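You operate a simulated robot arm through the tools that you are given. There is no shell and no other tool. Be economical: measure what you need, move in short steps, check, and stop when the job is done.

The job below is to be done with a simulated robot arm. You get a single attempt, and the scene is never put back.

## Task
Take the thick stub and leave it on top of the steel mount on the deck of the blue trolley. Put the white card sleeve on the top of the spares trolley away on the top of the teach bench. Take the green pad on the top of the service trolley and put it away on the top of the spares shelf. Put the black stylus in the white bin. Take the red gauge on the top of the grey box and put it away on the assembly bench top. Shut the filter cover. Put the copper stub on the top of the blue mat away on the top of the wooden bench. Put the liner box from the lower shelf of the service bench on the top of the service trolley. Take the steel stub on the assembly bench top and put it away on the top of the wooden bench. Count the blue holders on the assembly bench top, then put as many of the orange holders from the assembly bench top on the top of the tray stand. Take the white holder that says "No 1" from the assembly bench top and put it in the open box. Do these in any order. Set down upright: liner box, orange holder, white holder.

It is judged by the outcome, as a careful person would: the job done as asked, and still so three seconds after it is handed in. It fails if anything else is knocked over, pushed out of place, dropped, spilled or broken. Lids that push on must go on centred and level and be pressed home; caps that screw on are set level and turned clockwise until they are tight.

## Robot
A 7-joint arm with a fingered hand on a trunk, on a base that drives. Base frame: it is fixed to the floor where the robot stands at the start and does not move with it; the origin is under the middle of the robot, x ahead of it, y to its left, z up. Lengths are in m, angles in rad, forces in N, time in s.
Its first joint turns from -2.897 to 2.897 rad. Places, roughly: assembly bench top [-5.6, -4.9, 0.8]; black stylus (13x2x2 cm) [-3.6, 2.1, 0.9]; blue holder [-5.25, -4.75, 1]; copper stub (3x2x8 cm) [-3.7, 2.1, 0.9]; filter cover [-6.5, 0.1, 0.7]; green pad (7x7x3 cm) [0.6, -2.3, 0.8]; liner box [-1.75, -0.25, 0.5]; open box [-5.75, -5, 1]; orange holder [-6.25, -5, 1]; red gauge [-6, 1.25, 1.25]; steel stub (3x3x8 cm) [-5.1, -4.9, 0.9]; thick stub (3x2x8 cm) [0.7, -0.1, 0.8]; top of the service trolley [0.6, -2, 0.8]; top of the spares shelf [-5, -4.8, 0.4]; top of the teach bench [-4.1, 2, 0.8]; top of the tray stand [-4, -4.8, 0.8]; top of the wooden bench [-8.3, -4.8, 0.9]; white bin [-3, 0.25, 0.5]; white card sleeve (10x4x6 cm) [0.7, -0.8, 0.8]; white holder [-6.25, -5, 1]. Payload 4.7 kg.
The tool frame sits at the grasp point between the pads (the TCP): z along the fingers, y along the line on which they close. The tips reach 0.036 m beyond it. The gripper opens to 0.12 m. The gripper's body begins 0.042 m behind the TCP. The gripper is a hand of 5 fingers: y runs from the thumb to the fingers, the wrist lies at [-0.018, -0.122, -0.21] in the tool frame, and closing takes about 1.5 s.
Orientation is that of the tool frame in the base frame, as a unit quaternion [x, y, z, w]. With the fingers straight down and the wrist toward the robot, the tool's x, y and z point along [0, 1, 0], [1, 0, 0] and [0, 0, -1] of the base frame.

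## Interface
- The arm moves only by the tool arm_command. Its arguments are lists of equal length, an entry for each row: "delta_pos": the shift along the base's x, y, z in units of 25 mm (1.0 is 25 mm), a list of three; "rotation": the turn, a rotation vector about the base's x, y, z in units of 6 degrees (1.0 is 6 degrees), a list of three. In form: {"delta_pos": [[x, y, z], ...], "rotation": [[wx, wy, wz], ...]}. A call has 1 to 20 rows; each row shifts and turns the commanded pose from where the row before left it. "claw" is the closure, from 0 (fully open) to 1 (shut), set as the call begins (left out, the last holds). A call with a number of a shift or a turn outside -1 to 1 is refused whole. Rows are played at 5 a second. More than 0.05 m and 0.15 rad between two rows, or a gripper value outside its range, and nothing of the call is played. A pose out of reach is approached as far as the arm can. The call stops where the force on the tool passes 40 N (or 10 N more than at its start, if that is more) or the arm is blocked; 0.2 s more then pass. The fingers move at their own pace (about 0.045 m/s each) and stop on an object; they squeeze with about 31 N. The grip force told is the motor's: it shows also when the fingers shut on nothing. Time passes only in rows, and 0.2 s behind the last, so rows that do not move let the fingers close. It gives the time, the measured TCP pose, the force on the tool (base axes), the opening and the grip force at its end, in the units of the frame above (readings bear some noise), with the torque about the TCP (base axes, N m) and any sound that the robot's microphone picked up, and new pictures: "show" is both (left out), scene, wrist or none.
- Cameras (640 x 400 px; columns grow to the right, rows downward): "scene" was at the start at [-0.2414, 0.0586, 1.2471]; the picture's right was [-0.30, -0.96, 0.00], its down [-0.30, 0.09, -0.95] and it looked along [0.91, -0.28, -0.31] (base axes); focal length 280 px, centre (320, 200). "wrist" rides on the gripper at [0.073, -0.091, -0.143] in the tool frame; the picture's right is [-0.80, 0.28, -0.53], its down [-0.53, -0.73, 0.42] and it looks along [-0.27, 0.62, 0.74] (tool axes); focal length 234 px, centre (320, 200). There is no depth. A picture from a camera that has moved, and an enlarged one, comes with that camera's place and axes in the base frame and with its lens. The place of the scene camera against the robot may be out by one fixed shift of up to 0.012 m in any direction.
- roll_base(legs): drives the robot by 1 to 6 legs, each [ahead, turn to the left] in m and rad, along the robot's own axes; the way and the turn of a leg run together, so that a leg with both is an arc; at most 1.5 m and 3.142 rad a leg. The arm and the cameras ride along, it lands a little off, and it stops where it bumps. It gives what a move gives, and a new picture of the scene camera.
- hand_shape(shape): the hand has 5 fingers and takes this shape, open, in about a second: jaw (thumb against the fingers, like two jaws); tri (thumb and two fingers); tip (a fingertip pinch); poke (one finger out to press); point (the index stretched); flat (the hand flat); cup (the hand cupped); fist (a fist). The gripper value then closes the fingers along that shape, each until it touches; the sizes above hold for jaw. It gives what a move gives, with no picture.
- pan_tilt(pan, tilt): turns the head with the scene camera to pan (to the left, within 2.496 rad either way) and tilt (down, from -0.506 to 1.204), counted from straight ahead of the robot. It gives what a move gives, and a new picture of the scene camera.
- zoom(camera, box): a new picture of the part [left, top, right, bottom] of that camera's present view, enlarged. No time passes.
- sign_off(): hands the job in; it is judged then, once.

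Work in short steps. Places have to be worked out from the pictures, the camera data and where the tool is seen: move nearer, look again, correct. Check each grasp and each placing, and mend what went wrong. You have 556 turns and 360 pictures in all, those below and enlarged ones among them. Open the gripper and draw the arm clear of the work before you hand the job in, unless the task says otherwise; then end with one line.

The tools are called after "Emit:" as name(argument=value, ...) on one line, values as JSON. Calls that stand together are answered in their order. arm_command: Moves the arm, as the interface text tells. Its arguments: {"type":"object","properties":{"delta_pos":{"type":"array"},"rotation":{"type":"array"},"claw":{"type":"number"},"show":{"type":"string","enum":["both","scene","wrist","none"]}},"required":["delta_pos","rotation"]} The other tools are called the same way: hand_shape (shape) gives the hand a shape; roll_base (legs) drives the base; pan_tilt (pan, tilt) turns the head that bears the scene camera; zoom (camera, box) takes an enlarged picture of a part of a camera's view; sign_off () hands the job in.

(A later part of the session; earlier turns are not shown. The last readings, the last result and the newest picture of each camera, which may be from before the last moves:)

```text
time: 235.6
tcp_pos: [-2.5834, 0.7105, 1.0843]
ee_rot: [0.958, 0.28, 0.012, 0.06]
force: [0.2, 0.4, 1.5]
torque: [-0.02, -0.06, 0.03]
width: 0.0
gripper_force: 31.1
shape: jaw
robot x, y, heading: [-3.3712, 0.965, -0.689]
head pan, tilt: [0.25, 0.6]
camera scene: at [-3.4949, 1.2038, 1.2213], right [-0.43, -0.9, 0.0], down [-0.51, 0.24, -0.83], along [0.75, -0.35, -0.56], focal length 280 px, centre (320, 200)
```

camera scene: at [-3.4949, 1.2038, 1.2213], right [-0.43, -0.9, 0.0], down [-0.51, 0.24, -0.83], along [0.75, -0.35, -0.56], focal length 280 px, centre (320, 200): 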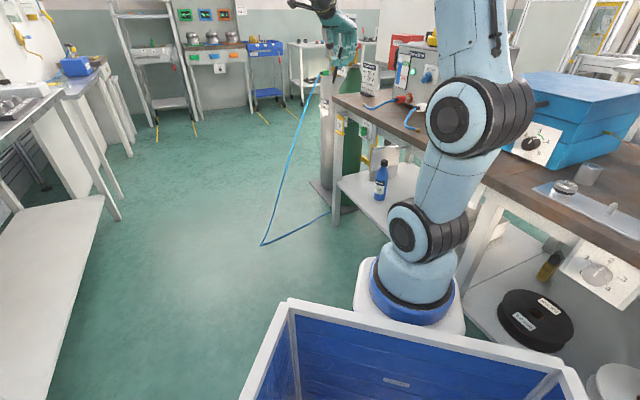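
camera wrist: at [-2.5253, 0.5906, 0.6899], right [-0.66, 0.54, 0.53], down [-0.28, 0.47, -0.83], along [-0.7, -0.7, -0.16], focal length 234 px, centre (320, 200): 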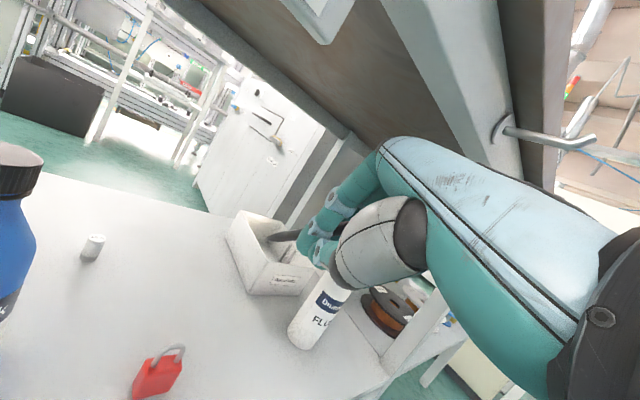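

Now I lower the stretched arm in the aisle before turning the hand.

Emit:
arm_command(delta_pos=[[0, 0, -1], [0, 0, -1], [0, 0, -1], [0, 0, -1], [0, 0, -1], [0, 0, -1], [0, 0, -1], [0, 0, -1], [0, 0, -1], [0, 0, -1], [0, 0, -1], [0, 0, -1], [0, 0, -1], [0, 0, -1], [0, 0, -1], [0, 0, -1], [0, 0, -1], [0, 0, -1]], rotation=[[0, 0, 0], [0, 0, 0], [0, 0, 0], [0, 0, 0], [0, 0, 0], [0, 0, 0], [0, 0, 0], [0, 0, 0], [0, 0, 0], [0, 0, 0], [0, 0, 0], [0, 0, 0], [0, 0, 0], [0, 0, 0], [0, 0, 0], [0, 0, 0], [0, 0, 0], [0, 0, 0]], show="none")

Emit:
arm_command(delta_pos=[[-0.3, -0.2, -0.3], [-0.3, -0.2, -0.3], [-0.3, -0.2, -0.3], [-0.3, -0.2, -0.3], [-0.3, -0.2, -0.3], [-0.3, -0.2, -0.3], [-0.4, -0.2, -0.3], [-0.4, -0.2, -0.3], [-0.4, -0.3, -0.3], [-0.5, -0.3, -0.3], [-0.5, -0.3, -0.3], [-0.5, -0.3, -0.3], [-0.5, -0.3, -0.3], [-0.5, -0.3, -0.3], [0, 0, 0]], rotation=[[-0.54, 0.84, 0], [-0.54, 0.84, 0], [-0.54, 0.84, 0], [-0.54, 0.84, 0], [-0.54, 0.84, 0], [-0.54, 0.84, 0], [-0.54, 0.84, 0], [-0.54, 0.84, 0], [-0.54, 0.84, 0], [-0.54, 0.84, 0], [-0.54, 0.84, 0], [-0.54, 0.84, 0], [-0.54, 0.84, 0], [-0.54, 0.84, 0], [0, 0, 0]], show="both")

```text
time: 239.4
tcp_pos: [-2.582, 0.7117, 0.6363]
ee_rot: [0.957, 0.282, 0.013, 0.06]
force: [0.1, 0.0, -0.5]
torque: [-0.01, 0.03, 0.04]
width: 0.0
gripper_force: 31.0
shape: jaw
robot x, y, heading: [-3.3725, 0.961, -0.692]
head pan, tilt: [0.25, 0.6]
```

```text
time: 242.6
tcp_pos: [-2.7215, 0.6274, 0.5304]
ee_rot: [0.697, 0.247, -0.632, 0.232]
force: [0.4, 0.0, 0.1]
torque: [-0.04, -0.01, 0.01]
width: 0.0
gripper_force: 31.1
shape: jaw
robot x, y, heading: [-3.3704, 0.9601, -0.693]
head pan, tilt: [0.25, 0.6]
camera scene: at [-3.4947, 1.2038, 1.2213], right [-0.43, -0.9, 0.0], down [-0.51, 0.24, -0.82], along [0.75, -0.35, -0.57], focal length 280 px, centre (320, 200)
camera wrist: at [-2.6633, 0.7946, 0.4694], right [0.52, 0.08, 0.85], down [-0.83, 0.27, 0.48], along [-0.19, -0.96, 0.2], focal length 234 px, centre (320, 200)
```

scene: 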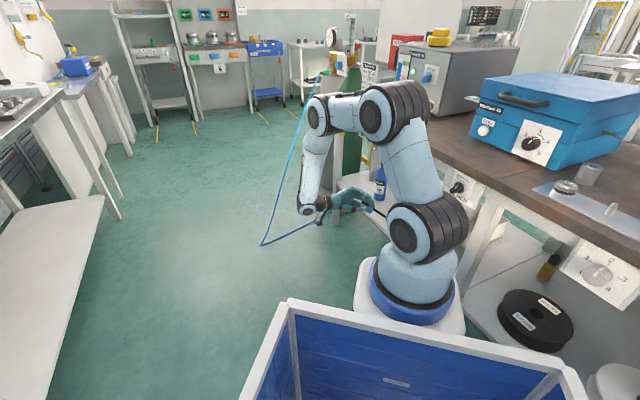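
wrist: 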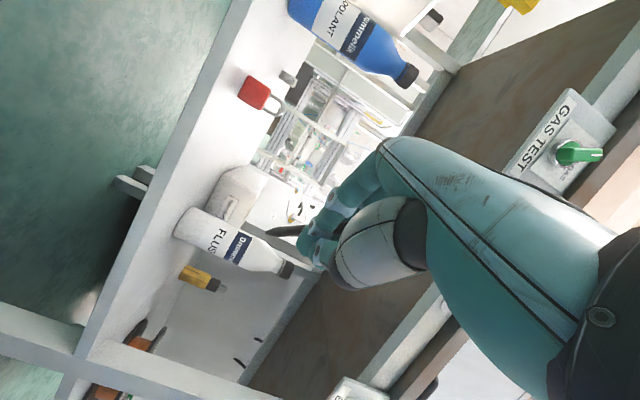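

The last link hangs steep because there's slack; standing farther back will flatten it. I back the base 0.18 m and extend again.

Emit:
roll_base(legs=[[-0.18, 0]])

Emit:
arm_command(delta_pos=[[0.8, -0.7, 0], [0.8, -0.7, 0], [0.8, -0.7, 0], [0.8, -0.7, 0], [0.8, -0.7, 0], [0.8, -0.7, 0], [0.8, -0.7, 0], [0.5, -0.7, -0.4], [0, -0.5, -0.4], [0, 0, -0.4], [0, 0, 0]], rotation=[[0, 0, 0], [0, 0, 0], [0, 0, 0], [0, 0, 0], [0, 0, 0], [0, 0, 0], [0, 0, 0], [0, 0, 0], [0, 0, 0], [0, 0, 0], [0, 0, 0]], show="both")

```text
time: 244.2
tcp_pos: [-2.86, 0.7441, 0.5291]
ee_rot: [0.696, 0.247, -0.633, 0.232]
force: [0.2, -1.2, -0.4]
torque: [-0.02, -0.02, 0.01]
width: 0.0
gripper_force: 31.1
shape: jaw
robot x, y, heading: [-3.5134, 1.0768, -0.686]
head pan, tilt: [0.25, 0.6]
camera scene: at [-3.6347, 1.3188, 1.2213], right [-0.43, -0.9, 0.0], down [-0.51, 0.24, -0.82], along [0.75, -0.35, -0.57], focal length 280 px, centre (320, 200)
```

scene: 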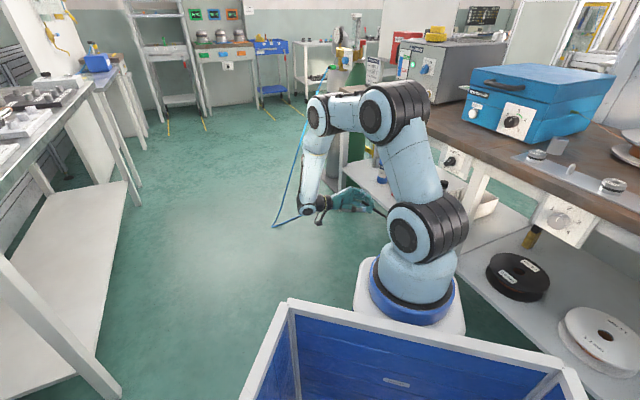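

```text
time: 246.6
tcp_pos: [-2.7088, 0.5919, 0.5002]
ee_rot: [0.697, 0.247, -0.632, 0.232]
force: [-1.2, -0.5, -0.9]
torque: [-0.01, 0.01, 0.03]
width: 0.0
gripper_force: 31.1
shape: jaw
robot x, y, heading: [-3.5103, 1.0805, -0.691]
head pan, tilt: [0.25, 0.6]
camera scene: at [-3.6347, 1.3188, 1.2213], right [-0.43, -0.9, 0.0], down [-0.51, 0.24, -0.82], along [0.75, -0.35, -0.57], focal length 280 px, centre (320, 200)
camera wrist: at [-2.651, 0.7586, 0.4393], right [0.52, 0.08, 0.85], down [-0.84, 0.27, 0.48], along [-0.19, -0.96, 0.2], focal length 234 px, centre (320, 200)
```

scene: 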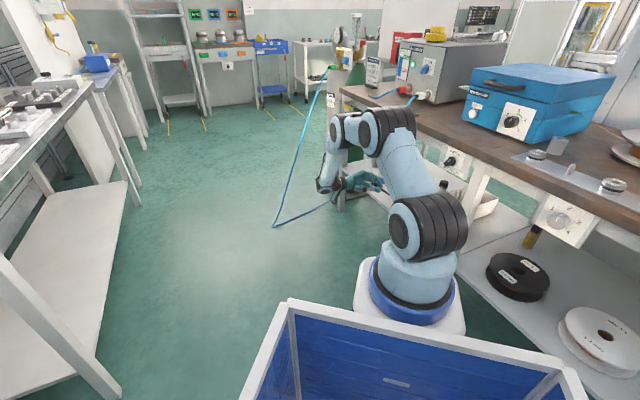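
wrist: 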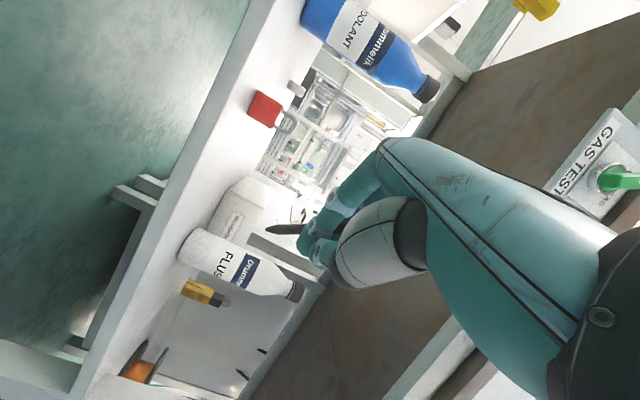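

Forearm slope is about 50° now; I back another 0.07 m to flatten it, then advance the hand under the apron east of the FLUSH bottle.

Emit:
roll_base(legs=[[-0.07, 0]])

Emit:
arm_command(delta_pos=[[0.3, -1, 0], [0.3, -1, 0], [0.2, -1, 0], [0, -1, 0], [0, -1, 0], [0, -1, 0], [0, -1, -0.1], [0, -1, -0.1], [-0.2, -1, 0], [0, 0, 0]], rotation=[[0, 0, 0], [0, 0, 0], [0, 0, 0], [0, 0, 0], [0, 0, 0], [0, 0, 0], [0, 0, 0], [0, 0, 0], [0, 0, 0], [0, 0, 0]], show="both")

```text
time: 247.6
tcp_pos: [-2.7648, 0.637, 0.4998]
ee_rot: [0.698, 0.246, -0.631, 0.232]
force: [0.4, -0.1, -0.6]
torque: [-0.01, 0.04, -0.03]
width: 0.0001
gripper_force: 31.1
shape: jaw
robot x, y, heading: [-3.5648, 1.1232, -0.689]
head pan, tilt: [0.25, 0.6]
camera scene: at [-3.69, 1.3644, 1.2213], right [-0.43, -0.9, 0.0], down [-0.51, 0.24, -0.82], along [0.75, -0.35, -0.57], focal length 280 px, centre (320, 200)
```

scene: 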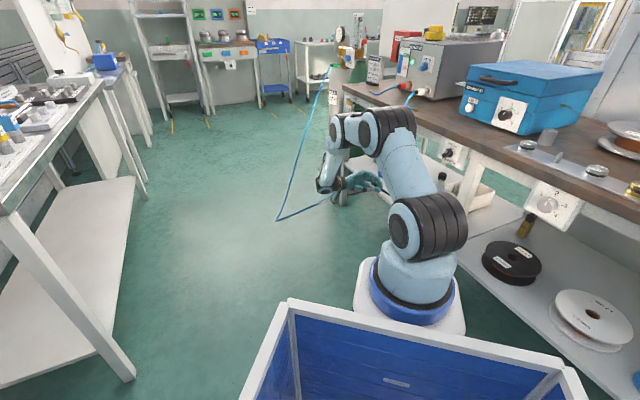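

```text
time: 249.8
tcp_pos: [-2.7506, 0.412, 0.4958]
ee_rot: [0.697, 0.247, -0.632, 0.232]
force: [0.3, 0.7, 0.1]
torque: [0.04, -0.03, 0.02]
width: 0.0
gripper_force: 31.0
shape: jaw
robot x, y, heading: [-3.5637, 1.1258, -0.688]
head pan, tilt: [0.25, 0.6]
camera scene: at [-3.69, 1.3643, 1.2213], right [-0.43, -0.9, 0.0], down [-0.51, 0.24, -0.82], along [0.75, -0.35, -0.57], focal length 280 px, centre (320, 200)
camera wrist: at [-2.6928, 0.5788, 0.4365], right [0.52, 0.08, 0.85], down [-0.84, 0.27, 0.48], along [-0.19, -0.96, 0.2], focal length 234 px, centre (320, 200)
```

scene: 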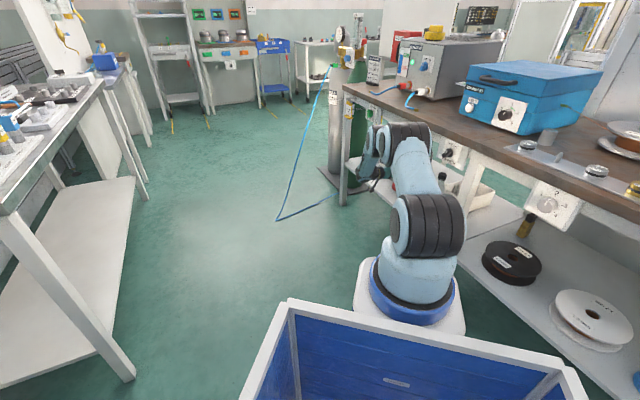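
wrist: 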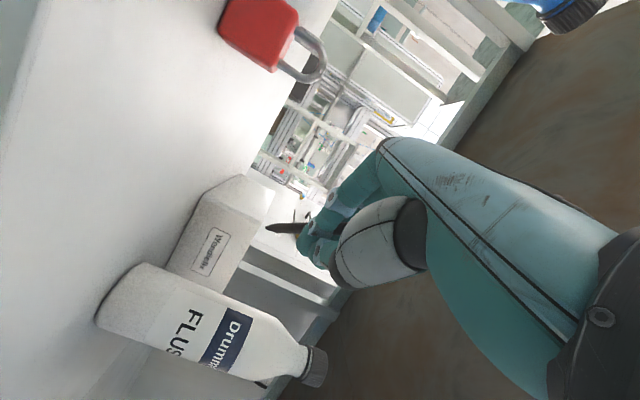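

Good view of the bin. I zoom the wrist view to locate its rim precisely.

Emit:
zoom(camera="wrist", box=[140, 150, 340, 275])

```text
3.20 times, centred on (240, 212) of wrist
camera zoom: at [-2.6928, 0.5788, 0.4365], right [0.52, 0.08, 0.85], down [-0.84, 0.27, 0.48], along [-0.19, -0.96, 0.2], focal length 749 px, centre (576, 160)
```

zoom: 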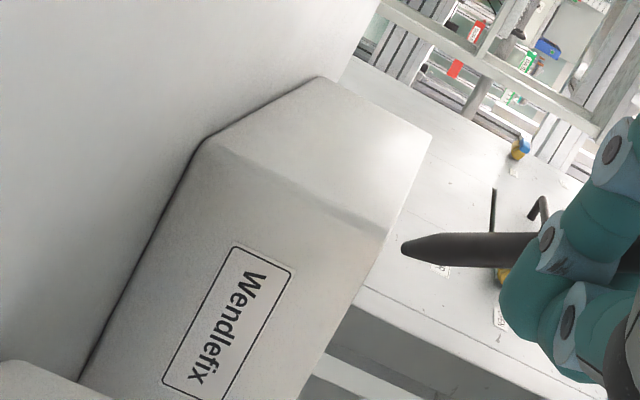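

Rim is z≈0.45, bin spans x -2.84…-2.98, y 0.04…0.25. I raise slightly, yaw a bit to keep the wrist clear of the bottle, and move in stages.

Emit:
arm_command(delta_pos=[[0, -0.8, 0.4], [0, -0.8, 0.3], [0, -0.8, 0], [0, -0.6, 0], [-0.6, -0.6, 0], [-0.6, -0.6, 0], [0, 0, 0]], rotation=[[0, 0, -0.5], [0, 0, -0.6], [0, 0, -0.6], [0, 0, 0], [0, 0, 0], [0, 0, 0], [0, 0, 0]], show="both")

```text
time: 251.4
tcp_pos: [-2.7824, 0.3075, 0.5089]
ee_rot: [0.716, 0.183, -0.65, 0.175]
force: [-0.2, 0.0, -0.1]
torque: [0.01, 0.0, 0.0]
width: 0.0
gripper_force: 30.9
shape: jaw
robot x, y, heading: [-3.565, 1.1243, -0.687]
head pan, tilt: [0.25, 0.6]
camera scene: at [-3.69, 1.3643, 1.2213], right [-0.43, -0.9, 0.0], down [-0.51, 0.24, -0.82], along [0.75, -0.35, -0.57], focal length 280 px, centre (320, 200)
camera wrist: at [-2.6948, 0.4609, 0.4488], right [0.52, -0.01, 0.85], down [-0.77, 0.41, 0.48], along [-0.36, -0.91, 0.2], focal length 234 px, centre (320, 200)
```

scene: 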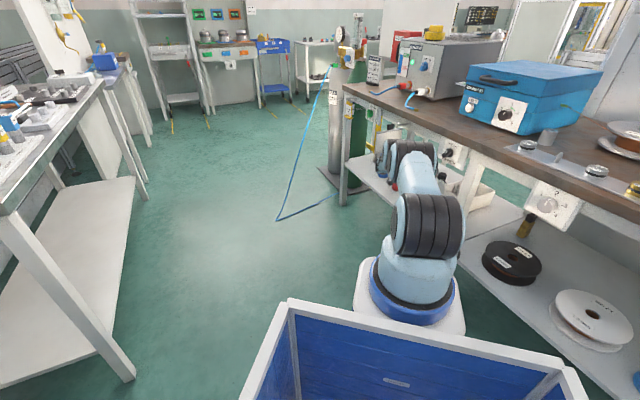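
wrist: 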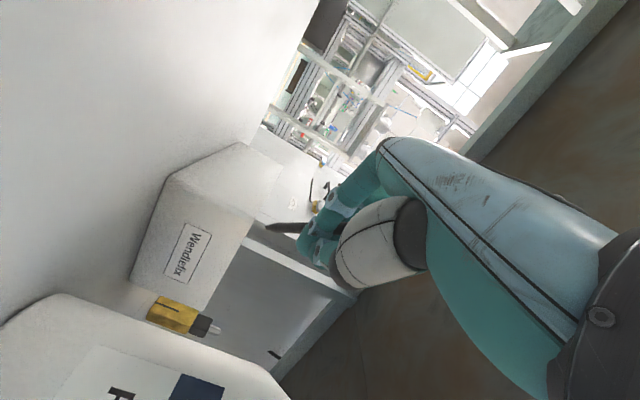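

Continuing toward the bin in smaller steps.

Emit:
arm_command(delta_pos=[[-0.76, -0.87, 0], [-0.76, -0.87, 0.1], [-0.76, -0.87, 0.1], [-0.76, -0.87, 0.1], [0, 0, 0]], rotation=[[0, 0, 0], [0, 0, 0], [0, 0, 0], [0, 0, 0], [0, 0, 0]], show="both")

```text
time: 252.6
tcp_pos: [-2.8536, 0.22, 0.5176]
ee_rot: [0.716, 0.184, -0.65, 0.175]
force: [-0.3, -0.5, -1.1]
torque: [0.0, -0.04, 0.0]
width: 0.0002
gripper_force: 30.6
shape: jaw
robot x, y, heading: [-3.5631, 1.124, -0.692]
head pan, tilt: [0.25, 0.6]
camera scene: at [-3.6901, 1.3643, 1.2213], right [-0.43, -0.9, 0.0], down [-0.51, 0.24, -0.82], along [0.75, -0.35, -0.57], focal length 280 px, centre (320, 200)
camera wrist: at [-2.7677, 0.3733, 0.4568], right [0.52, -0.01, 0.85], down [-0.77, 0.41, 0.48], along [-0.36, -0.91, 0.2], focal length 234 px, centre (320, 200)
```

scene: 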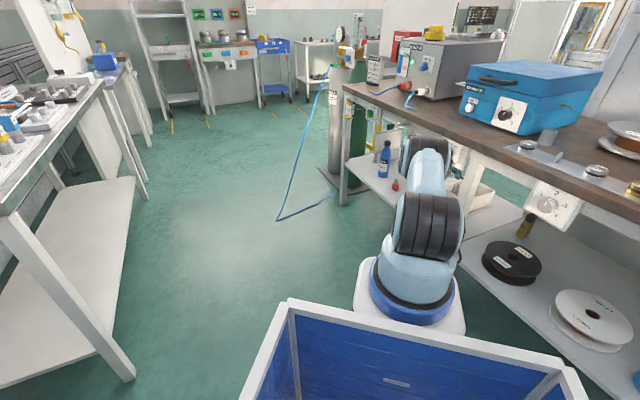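
wrist: 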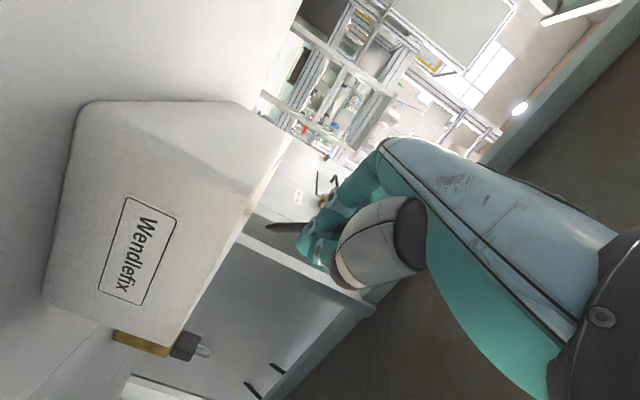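

Nearly there; final steps in.

Emit:
arm_command(delta_pos=[[-0.8, -0.8, 0], [-0.8, -0.8, 0], [-0.8, -0.8, 0], [0, 0, 0]], rotation=[[0, 0, 0], [0, 0, 0], [0, 0, 0], [0, 0, 0]], show="wrist")

Emit:
zoom(camera="scene", box=[360, 130, 520, 230])

```text
time: 253.6
tcp_pos: [-2.8963, 0.1709, 0.5198]
ee_rot: [0.712, 0.19, -0.651, 0.182]
force: [0.2, -0.8, 0.0]
torque: [0.01, 0.02, -0.02]
width: 0.0
gripper_force: 31.2
shape: jaw
robot x, y, heading: [-3.5678, 1.1226, -0.67]
head pan, tilt: [0.25, 0.6]
camera wrist: at [-2.813, 0.3259, 0.4592], right [0.53, 0.0, 0.85], down [-0.78, 0.4, 0.49], along [-0.34, -0.92, 0.21], focal length 234 px, centre (320, 200)
```

wrist: 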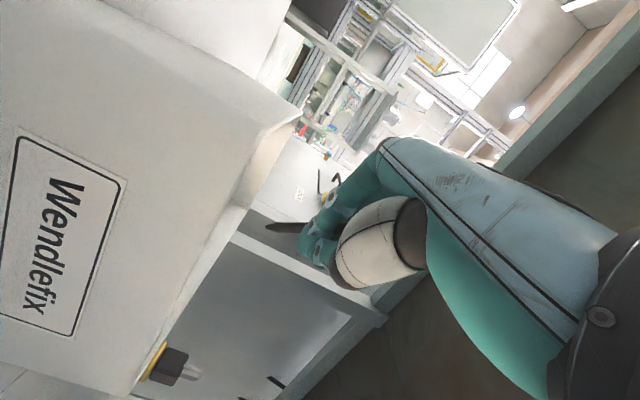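

```text
4.00 times, centred on (440, 180) of scene
camera zoom: at [-3.6793, 1.3742, 1.2224], right [-0.4, -0.91, 0.02], down [-0.53, 0.22, -0.82], along [0.75, -0.34, -0.57], focal length 1121 px, centre (-160, 280)
```

zoom: 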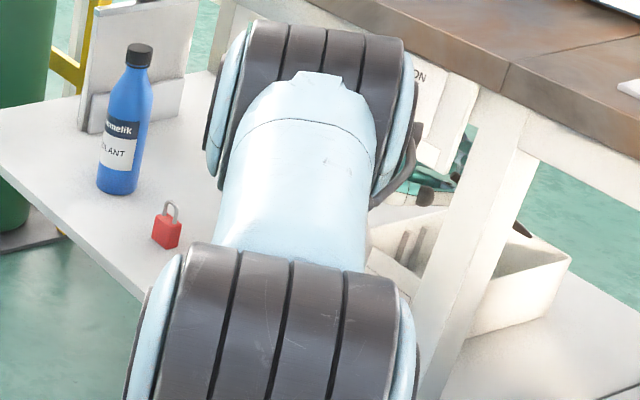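

The stylus (grip is near its rear end) now lies fully over the bin. The elbow is just touching the bench, so I release here.

Emit:
arm_command(delta_pos=[[0, 0, 0], [0, 0, 0], [0, 0, 0], [0, 0, 0], [0, 0, 0]], rotation=[[0, 0, 0], [0, 0, 0], [0, 0, 0], [0, 0, 0], [0, 0, 0]], claw=0.7, show="wrist")

Emit:
zoom(camera="scene", box=[420, 140, 520, 203])

```text
time: 254.8
tcp_pos: [-2.8967, 0.1664, 0.5222]
ee_rot: [0.713, 0.188, -0.65, 0.182]
force: [-0.4, -0.1, -0.4]
torque: [0.07, 0.02, -0.03]
width: 0.0355
gripper_force: 0.0
shape: jaw
robot x, y, heading: [-3.5601, 1.1233, -0.63]
head pan, tilt: [0.25, 0.6]
camera wrist: at [-2.813, 0.321, 0.462], right [0.52, 0.0, 0.85], down [-0.78, 0.4, 0.48], along [-0.34, -0.92, 0.21], focal length 234 px, centre (320, 200)
```

wrist: 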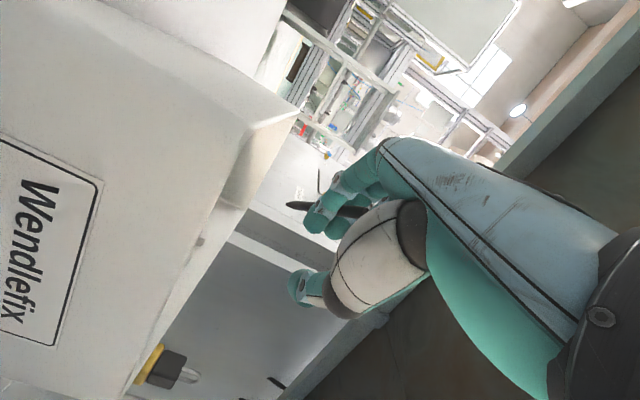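

```text
6.35 times, centred on (470, 172) of scene
camera zoom: at [-3.685, 1.3716, 1.2221], right [-0.38, -0.93, 0.02], down [-0.53, 0.2, -0.82], along [0.76, -0.32, -0.57], focal length 1780 px, centre (-632, 381)
```

zoom: 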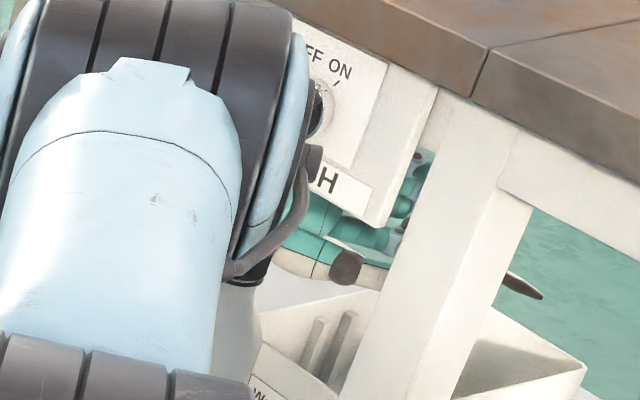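

The stylus is resting in a groove along the lower fingers, and my elbow is pressing lightly on the bench panel. I ease back slightly and roll the hand so the finger surface faces down and the stylus drops off.

Emit:
arm_command(delta_pos=[[0.3, 0.4, 0.2], [0, 0, 0], [0, 0, 0], [0, 0, 0], [0, 0, 0], [0, 0, 0]], rotation=[[0, 0, 0], [-0.85, -0.53, 0], [-0.85, -0.53, 0], [-0.85, -0.53, 0], [-0.85, -0.53, 0], [0, 0, 0]], show="wrist")

Emit:
zoom(camera="scene", box=[400, 130, 520, 205])

```text
time: 256.2
tcp_pos: [-2.9003, 0.1728, 0.5343]
ee_rot: [0.742, 0.043, -0.585, 0.325]
force: [2.4, -0.3, 3.5]
torque: [0.23, -0.21, -0.08]
width: 0.0358
gripper_force: 0.1
shape: jaw
robot x, y, heading: [-3.5591, 1.1291, -0.686]
head pan, tilt: [0.25, 0.6]
camera wrist: at [-2.7961, 0.2983, 0.4451], right [0.31, 0.31, 0.9], down [-0.85, 0.52, 0.12], along [-0.43, -0.8, 0.43], focal length 234 px, centre (320, 200)
```

wrist: 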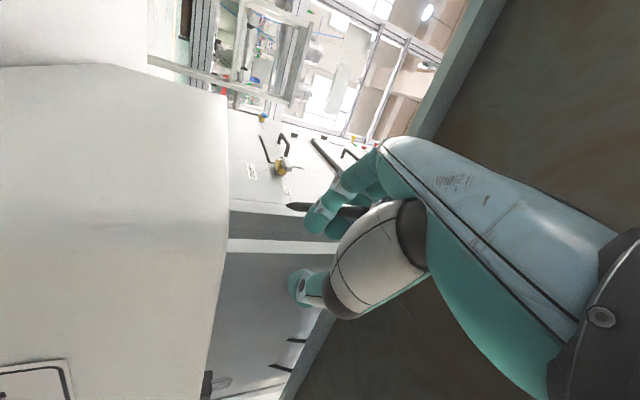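

```text
5.33 times, centred on (460, 168) of scene
camera zoom: at [-3.6882, 1.3676, 1.2212], right [-0.43, -0.9, 0.0], down [-0.51, 0.24, -0.83], along [0.75, -0.35, -0.56], focal length 1495 px, centre (-427, 373)
```

zoom: 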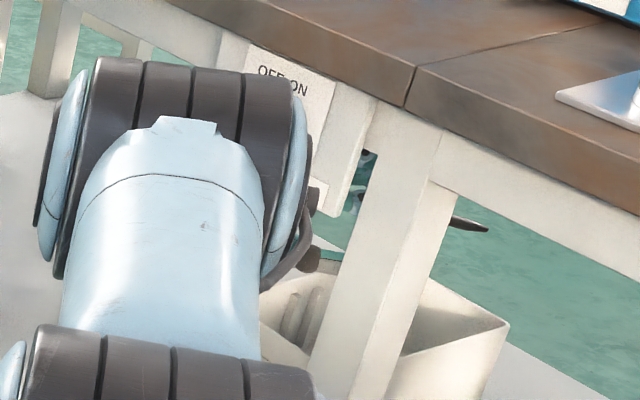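

The stylus still clings between the fingers. I open the hand fully.

Emit:
arm_command(delta_pos=[[0, 0, 0], [0, 0, 0], [0, 0, 0], [0, 0, 0], [0, 0, 0], [0, 0, 0]], rotation=[[0, 0, 0], [0, 0, 0], [0, 0, 0], [0, 0, 0], [0, 0, 0], [0, 0, 0]], claw=0.1, show="wrist")

Emit:
zoom(camera="wrist", box=[220, 120, 420, 320])

```text
time: 257.6
tcp_pos: [-2.9074, 0.1706, 0.5233]
ee_rot: [0.741, 0.045, -0.59, 0.318]
force: [0.6, -0.4, -0.4]
torque: [-0.04, -0.05, -0.01]
width: 0.1081
gripper_force: 0.1
shape: jaw
robot x, y, heading: [-3.5631, 1.1278, -0.689]
head pan, tilt: [0.25, 0.6]
camera wrist: at [-2.8053, 0.2978, 0.4352], right [0.32, 0.3, 0.9], down [-0.84, 0.52, 0.13], along [-0.43, -0.8, 0.42], focal length 234 px, centre (320, 200)
```

wrist: 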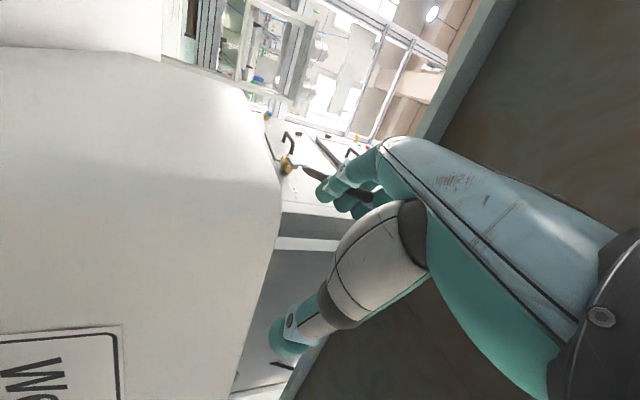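

```text
2.00 times, centred on (320, 220) of wrist
camera zoom: at [-2.8053, 0.2978, 0.4352], right [0.32, 0.3, 0.9], down [-0.84, 0.52, 0.13], along [-0.43, -0.8, 0.42], focal length 468 px, centre (320, 160)
```

zoom: 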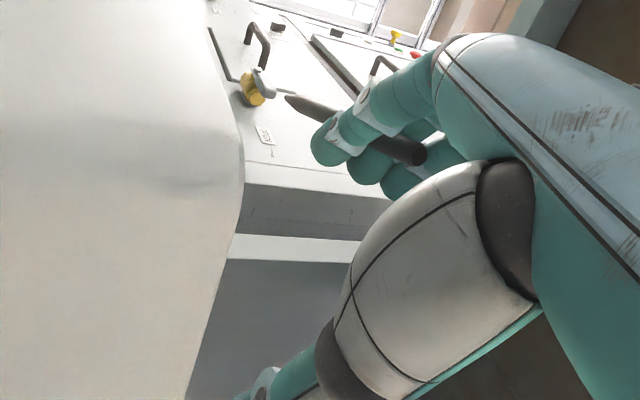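

It rests in the groove above the index finger. I roll further so the finger undersides face down, raising slightly.

Emit:
arm_command(delta_pos=[[0, 0, 0.3], [0, 0, 0.3], [0, 0, 0.3], [0, 0, 0.3], [0, 0, 0.2], [0, 0, 0], [0, 0, 0], [0, 0, 0], [0, 0, 0]], rotation=[[-0.84, -0.52, -0.1], [-0.84, -0.52, -0.1], [-0.84, -0.52, -0.1], [-0.84, -0.52, -0.1], [-0.84, -0.52, -0.1], [-0.84, -0.52, -0.1], [-0.84, -0.52, -0.1], [0, 0, 0], [0, 0, 0]], claw=0.4, show="wrist")

Emit:
zoom(camera="scene", box=[400, 130, 520, 205])

```text
time: 259.6
tcp_pos: [-2.9252, 0.1897, 0.5737]
ee_rot: [0.708, -0.221, -0.438, 0.509]
force: [-0.6, -0.5, -0.3]
torque: [0.03, -0.03, -0.01]
width: 0.0724
gripper_force: 0.0
shape: jaw
out of reach, approached as far as the arm can: row 6, 7
robot x, y, heading: [-3.5637, 1.1271, -0.688]
head pan, tilt: [0.25, 0.6]
camera wrist: at [-2.7771, 0.2471, 0.4764], right [0.06, 0.78, 0.63], down [-0.73, 0.46, -0.5], along [-0.68, -0.43, 0.6], focal length 234 px, centre (320, 200)
```

wrist: 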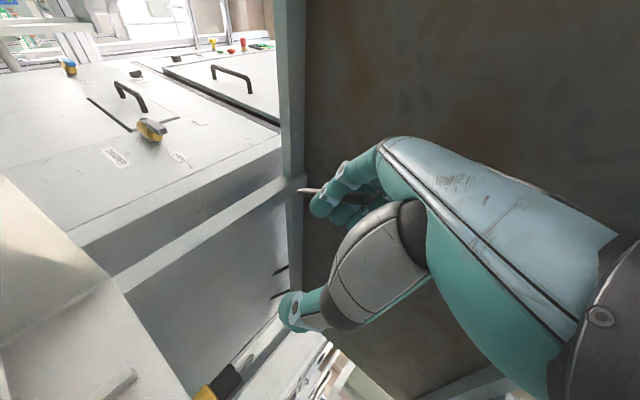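

```text
5.33 times, centred on (460, 168) of scene
camera zoom: at [-3.6886, 1.3673, 1.2213], right [-0.43, -0.9, 0.0], down [-0.51, 0.24, -0.82], along [0.75, -0.35, -0.57], focal length 1495 px, centre (-427, 373)
```

zoom: 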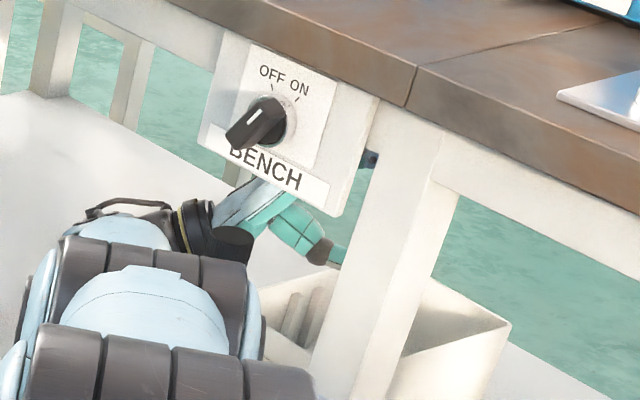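

The arm is freer now. I zoom on the stylus between the fingers.

Emit:
zoom(camera="wrist", box=[260, 120, 460, 245])

```text
3.20 times, centred on (360, 182) of wrist
camera zoom: at [-2.7771, 0.2471, 0.4764], right [0.06, 0.78, 0.63], down [-0.73, 0.46, -0.5], along [-0.68, -0.43, 0.6], focal length 749 px, centre (192, 256)
```

zoom: 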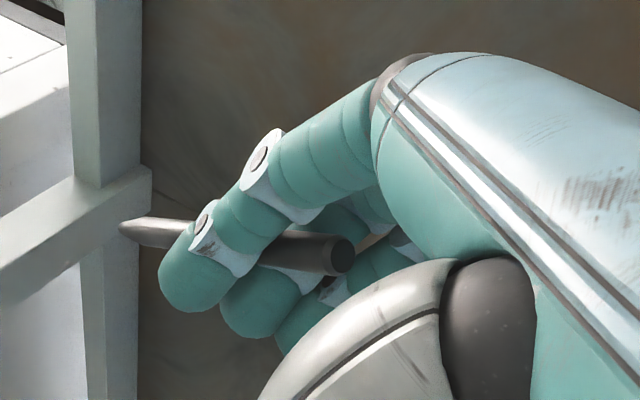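

It is still lying on the index finger. I pitch the fingers downward so it slides off into the bin.

Emit:
arm_command(delta_pos=[[0.3, 0.2, 0], [0.3, 0.2, 0], [0.3, 0, 0], [0, 0, 0], [0, 0, 0], [0, 0, 0], [0, 0, 0]], rotation=[[0.53, -0.85, 0], [0.53, -0.85, 0], [0.53, -0.85, 0], [0.53, -0.85, 0], [0.53, -0.85, 0], [0.53, -0.85, 0], [0, 0, 0]], claw=0.3, show="wrist")

Emit:
zoom(camera="scene", box=[400, 130, 520, 205])

```text
time: 261.2
tcp_pos: [-2.9018, 0.2021, 0.5651]
ee_rot: [0.872, -0.268, -0.27, 0.308]
force: [-0.3, 1.0, -0.1]
torque: [0.01, 0.03, 0.0]
width: 0.0842
gripper_force: 0.1
shape: jaw
robot x, y, heading: [-3.5668, 1.1294, -0.688]
head pan, tilt: [0.25, 0.6]
camera wrist: at [-2.7313, 0.2744, 0.5753], right [-0.32, 0.53, 0.79], down [-0.43, 0.66, -0.62], along [-0.85, -0.53, 0.01], focal length 234 px, centre (320, 200)
```

wrist: 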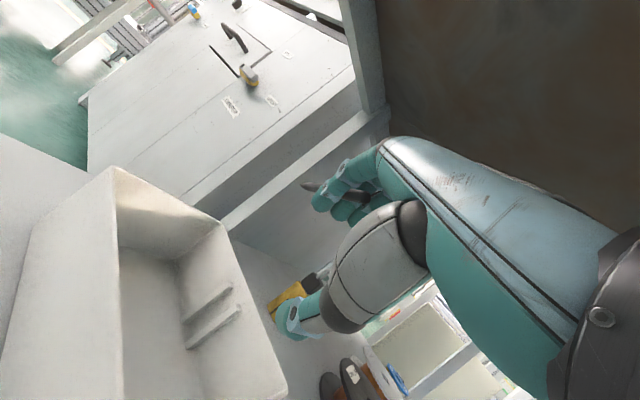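

```text
5.33 times, centred on (460, 168) of scene
camera zoom: at [-3.6875, 1.3666, 1.2217], right [-0.42, -0.91, 0.0], down [-0.51, 0.24, -0.82], along [0.75, -0.35, -0.57], focal length 1495 px, centre (-427, 373)
```

zoom: 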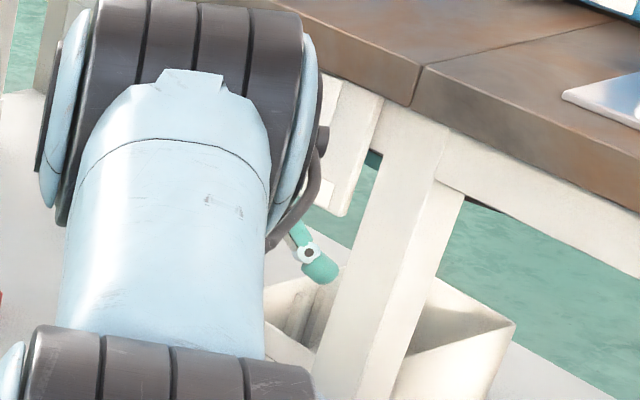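

The stylus is wedged between index and middle finger, positioned over the bin. I change hand shape to flat to free it.

Emit:
hand_shape(shape="flat")

Emit:
zoom(camera="wrist", box=[160, 100, 480, 300])

```text
time: 262.1
tcp_pos: [-2.903, 0.2007, 0.5644]
ee_rot: [0.872, -0.269, -0.27, 0.308]
force: [-1.0, -0.3, 0.0]
torque: [0.0, 0.01, -0.02]
width: 0.0003
gripper_force: 0.0
shape: flat
robot x, y, heading: [-3.566, 1.1276, -0.689]
head pan, tilt: [0.25, 0.6]
```

```text
2.00 times, centred on (320, 200) of wrist
camera zoom: at [-2.7315, 0.2737, 0.5759], right [-0.32, 0.53, 0.79], down [-0.43, 0.66, -0.62], along [-0.85, -0.53, 0.02], focal length 468 px, centre (320, 200)
```

zoom: 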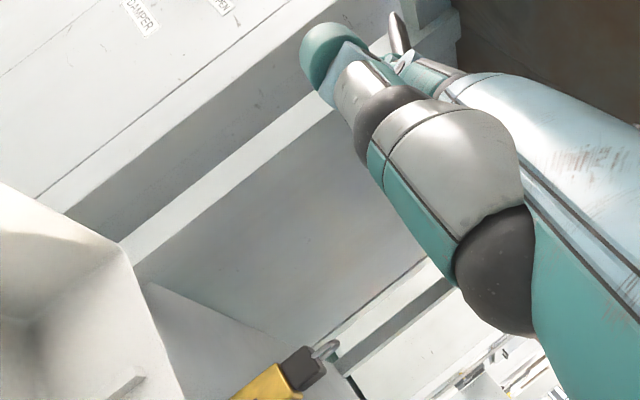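

Still wedged with the fingers. I try the point shape, which separates index from the other fingers.

Emit:
hand_shape(shape="point")

Emit:
zoom(camera="wrist", box=[0, 0, 640, 400])

```text
time: 263.0
tcp_pos: [-2.903, 0.201, 0.5649]
ee_rot: [0.872, -0.269, -0.27, 0.308]
force: [-0.9, 0.0, 1.1]
torque: [-0.01, 0.01, -0.01]
width: 0.0003
gripper_force: 0.1
shape: point
robot x, y, heading: [-3.5618, 1.1252, -0.689]
head pan, tilt: [0.25, 0.6]
```

```text
1.00 times, centred on (320, 200) of wrist
camera zoom: at [-2.7316, 0.2736, 0.5759], right [-0.32, 0.53, 0.79], down [-0.43, 0.66, -0.62], along [-0.85, -0.53, 0.02], focal length 234 px, centre (320, 200)
```

zoom: 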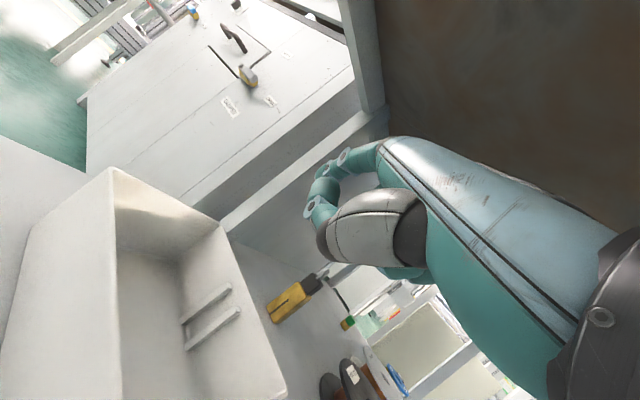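

I check where the stylus is from both cameras, then go to tri shape.

Emit:
zoom(camera="wrist", box=[240, 110, 440, 235])

Emit:
zoom(camera="scene", box=[430, 140, 520, 196])

```text
3.20 times, centred on (340, 172) of wrist
camera zoom: at [-2.7316, 0.2736, 0.5759], right [-0.32, 0.53, 0.79], down [-0.43, 0.66, -0.62], along [-0.85, -0.53, 0.02], focal length 749 px, centre (256, 288)
```

zoom: 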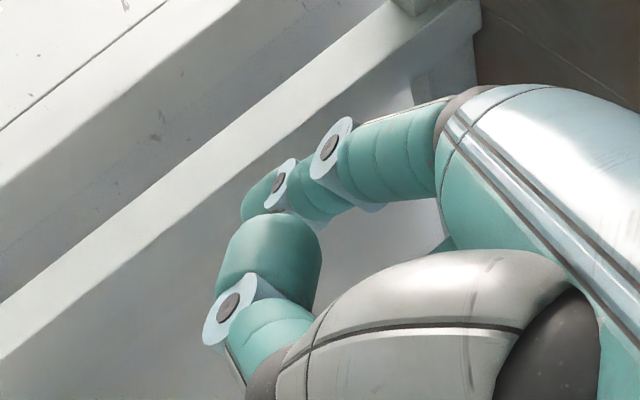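

```text
7.11 times, centred on (475, 168) of scene
camera zoom: at [-3.6865, 1.3677, 1.2217], right [-0.42, -0.91, 0.0], down [-0.51, 0.24, -0.82], along [0.75, -0.35, -0.57], focal length 1994 px, centre (-782, 428)
```

zoom: 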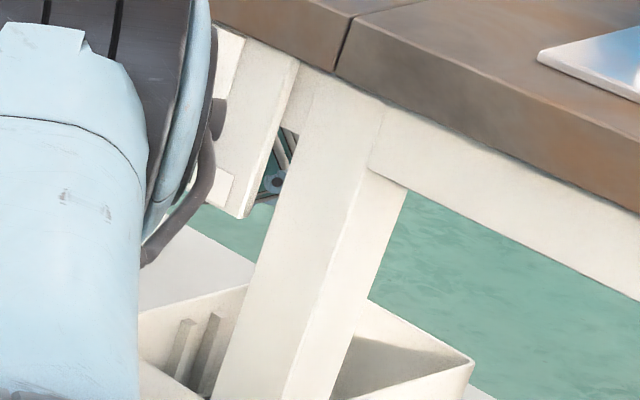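

Not visible. I return to the jaw shape (still over the bin) and look again.

Emit:
hand_shape(shape="jaw")

Emit:
arm_command(delta_pos=[[0, 0, 0], [0, 0, 0], [0, 0, 0], [0, 0, 0]], rotation=[[0, 0, 0], [0, 0, 0], [0, 0, 0], [0, 0, 0]], claw=0, show="wrist")

```text
time: 263.9
tcp_pos: [-2.9035, 0.201, 0.5649]
ee_rot: [0.872, -0.268, -0.269, 0.308]
force: [0.5, -0.1, 0.8]
torque: [0.0, -0.04, -0.01]
width: 0.1198
gripper_force: 0.0
shape: jaw
robot x, y, heading: [-3.5643, 1.1291, -0.692]
head pan, tilt: [0.25, 0.6]
```

```text
time: 264.9
tcp_pos: [-2.9029, 0.2013, 0.5652]
ee_rot: [0.872, -0.269, -0.27, 0.307]
force: [0.5, 0.1, -0.1]
torque: [-0.01, 0.01, -0.03]
width: 0.1197
gripper_force: 0.1
shape: jaw
robot x, y, heading: [-3.566, 1.1258, -0.689]
head pan, tilt: [0.25, 0.6]
camera wrist: at [-2.7318, 0.2735, 0.5759], right [-0.32, 0.53, 0.79], down [-0.43, 0.66, -0.62], along [-0.85, -0.53, 0.02], focal length 234 px, centre (320, 200)
```

wrist: 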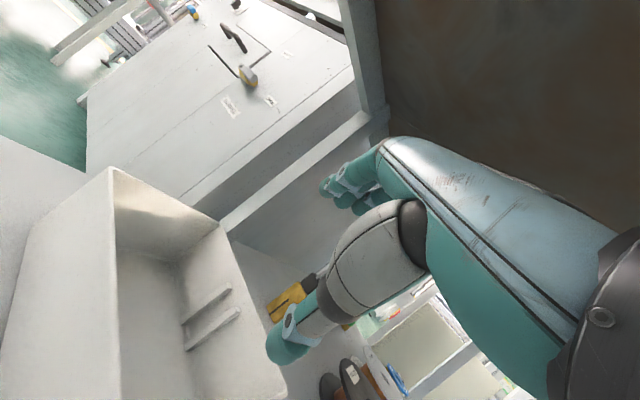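

The hand is empty. I back out a little to view the whole bin.

Emit:
arm_command(delta_pos=[[0.6, 0.7, 0], [0.6, 0.7, 0], [0.6, 0.7, 0], [0.6, 0.7, 0], [0, 0, 0]], rotation=[[0, 0, 0], [0, 0, 0], [0, 0, 0], [0, 0, 0], [0, 0, 0]], claw=0.7, show="wrist")

```text
time: 266.1
tcp_pos: [-2.8432, 0.2672, 0.5746]
ee_rot: [0.872, -0.272, -0.266, 0.31]
force: [-0.4, -0.4, -0.3]
torque: [0.01, 0.0, 0.0]
width: 0.0363
gripper_force: 0.0
shape: jaw
robot x, y, heading: [-3.5615, 1.1277, -0.691]
head pan, tilt: [0.25, 0.6]
camera wrist: at [-2.6723, 0.3401, 0.5862], right [-0.33, 0.54, 0.78], down [-0.42, 0.66, -0.63], along [-0.85, -0.53, 0.01], focal length 234 px, centre (320, 200)
```

wrist: 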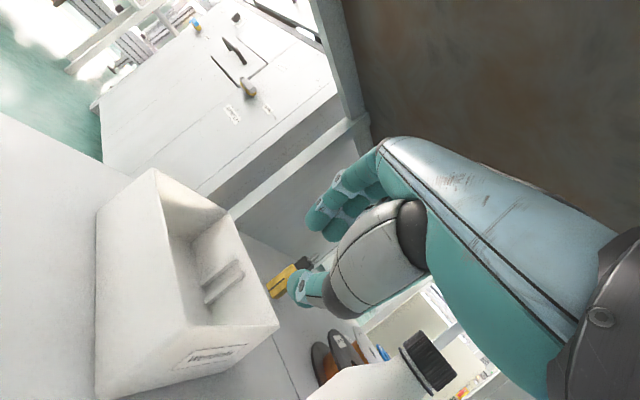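

Emit:
zoom(camera="wrist", box=[80, 160, 300, 400])

Emit:
zoom(camera="scene", box=[340, 130, 560, 268])

```text
1.67 times, centred on (190, 280) of wrist
camera zoom: at [-2.6723, 0.3401, 0.5862], right [-0.33, 0.54, 0.78], down [-0.42, 0.66, -0.63], along [-0.85, -0.53, 0.01], focal length 390 px, centre (537, 67)
```

zoom: 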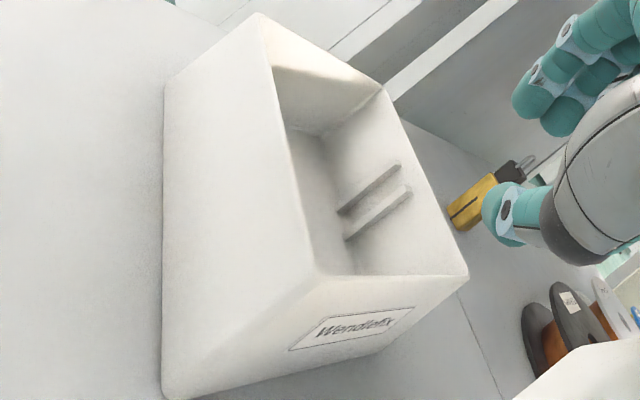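

```text
2.90 times, centred on (450, 199) of scene
camera zoom: at [-3.6879, 1.3683, 1.2213], right [-0.43, -0.9, 0.0], down [-0.51, 0.24, -0.82], along [0.75, -0.35, -0.57], focal length 813 px, centre (-57, 203)
```

zoom: 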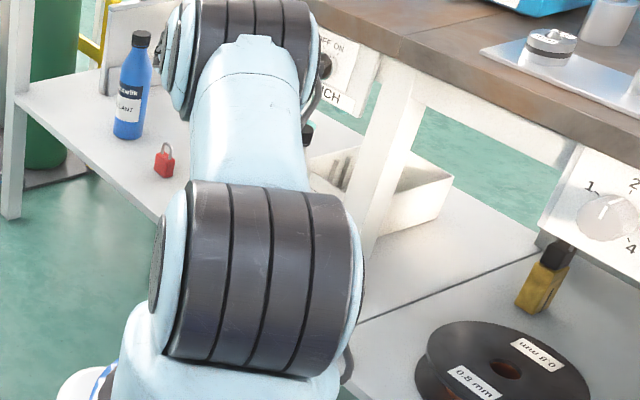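

Part of the bin floor near the east wall is hidden from here. I withdraw the arm along the same path and look from elsewhere.

Emit:
arm_command(delta_pos=[[0.6, 0.8, 0], [0.6, 0.8, 0], [0.5, 0.9, 0], [0.3, 1, -0.3], [0.2, 1, -0.3], [0, 1, -0.3], [0, 1, 0], [0, 1, 0], [0, 1, 0], [0, 1, 0], [0, 1, 0], [0, 1, 0], [0, 1, 0.3], [0, 1, 0.5], [0, 1, 0.7]], rotation=[[0, 0, 0], [0, 0, 0], [0, 0, 0], [0, 0, 0], [0, 0, 0], [0, 0, 0], [0, 0, 0], [0, 0, 0], [0, 0, 0], [0, 0, 0], [0, 0, 0], [0, 0, 0], [0, 0, 0], [0, 0, 0], [0, 0, 0]], show="both")

```text
time: 269.3
tcp_pos: [-2.7867, 0.6288, 0.5877]
ee_rot: [0.871, -0.273, -0.267, 0.31]
force: [0.4, 0.0, -0.1]
torque: [-0.02, 0.01, 0.01]
width: 0.0363
gripper_force: 0.0
shape: jaw
robot x, y, heading: [-3.5618, 1.1238, -0.695]
head pan, tilt: [0.25, 0.6]
camera scene: at [-3.6875, 1.3683, 1.2214], right [-0.43, -0.9, 0.0], down [-0.51, 0.24, -0.82], along [0.75, -0.35, -0.57], focal length 280 px, centre (320, 200)
camera wrist: at [-2.6161, 0.701, 0.5982], right [-0.32, 0.54, 0.78], down [-0.42, 0.66, -0.63], along [-0.85, -0.53, 0.01], focal length 234 px, centre (320, 200)
```

scene: 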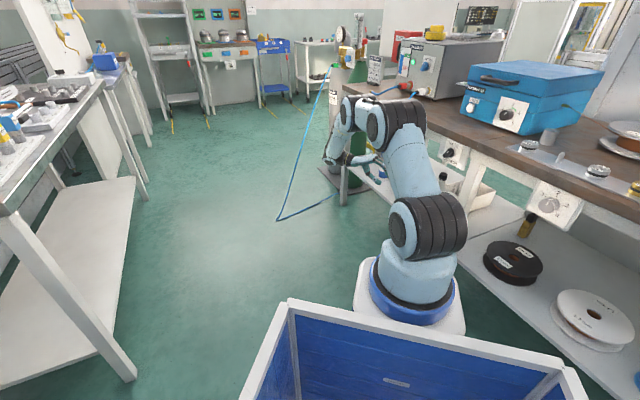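
wrist: 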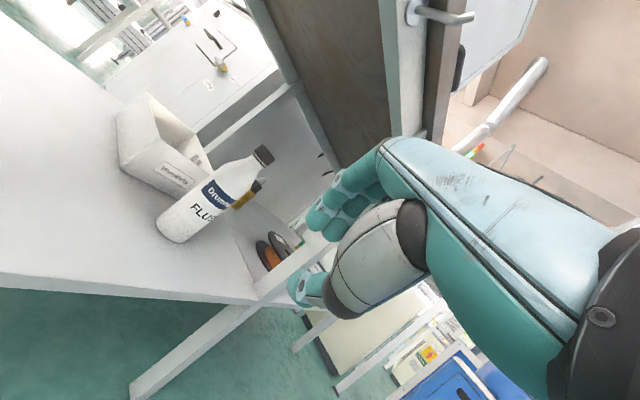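

Out of the bench. I reorient the hand to tool-down so the wrist camera looks down into the bin from the front.

Emit:
arm_command(delta_pos=[[-0.2, 0.2, 0.5], [-0.2, 0.2, 0.5], [-0.2, 0.1, 0.3], [-0.4, 0, 0], [-0.4, 0, 0], [-0.4, 0, 0], [-0.4, 0, 0], [-0.4, 0, 0], [-0.5, 0, 0], [-0.5, 0, 0], [-0.5, -0.8, 0], [-0.3, -0.8, 0], [0, -0.8, -0.3], [0, 0, 0]], rotation=[[0.608, -0.545, 0.505], [0.608, -0.545, 0.505], [0.608, -0.545, 0.505], [0.608, -0.545, 0.505], [0.608, -0.545, 0.505], [0.608, -0.545, 0.505], [0.608, -0.545, 0.505], [0.608, -0.545, 0.505], [0.608, -0.545, 0.505], [0.608, -0.545, 0.505], [0, 0, 0], [0, 0, 0], [0, 0, 0], [0, 0, 0]], show="wrist")

```text
time: 272.3
tcp_pos: [-2.8987, 0.5836, 0.6137]
ee_rot: [1.0, -0.02, 0.001, -0.001]
force: [-0.4, -0.4, -0.2]
torque: [0.0, -0.03, 0.01]
width: 0.0362
gripper_force: 0.0
shape: jaw
robot x, y, heading: [-3.5613, 1.1257, -0.692]
head pan, tilt: [0.25, 0.6]
camera wrist: at [-2.8225, 0.6732, 0.7576], right [-0.82, -0.25, 0.52], down [-0.5, 0.76, -0.42], along [-0.29, -0.61, -0.74], focal length 234 px, centre (320, 200)
```

wrist: 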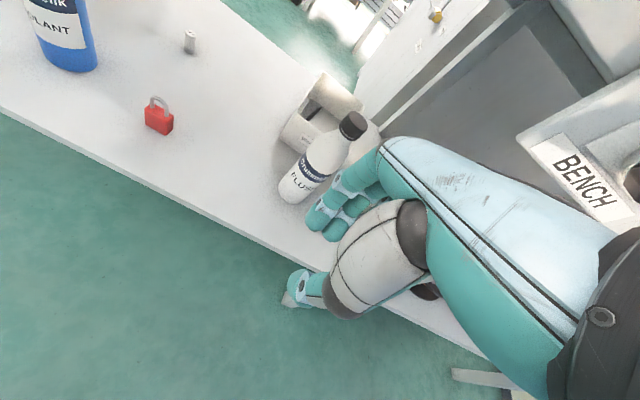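

Emit:
zoom(camera="wrist", box=[260, 60, 400, 148])

```text
4.55 times, centred on (330, 104) of wrist
camera zoom: at [-2.8225, 0.6732, 0.7576], right [-0.82, -0.25, 0.52], down [-0.5, 0.76, -0.42], along [-0.29, -0.61, -0.74], focal length 1064 px, centre (274, 636)
```

zoom: 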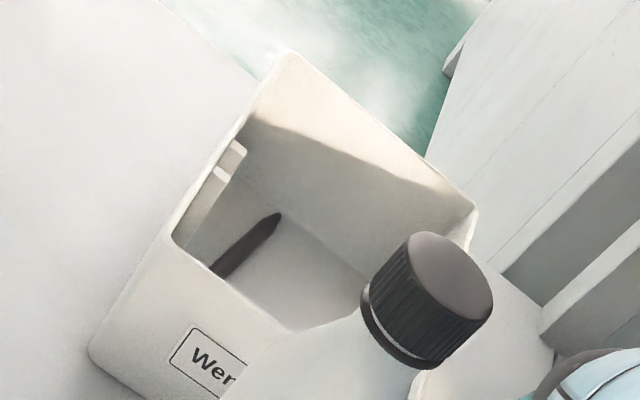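

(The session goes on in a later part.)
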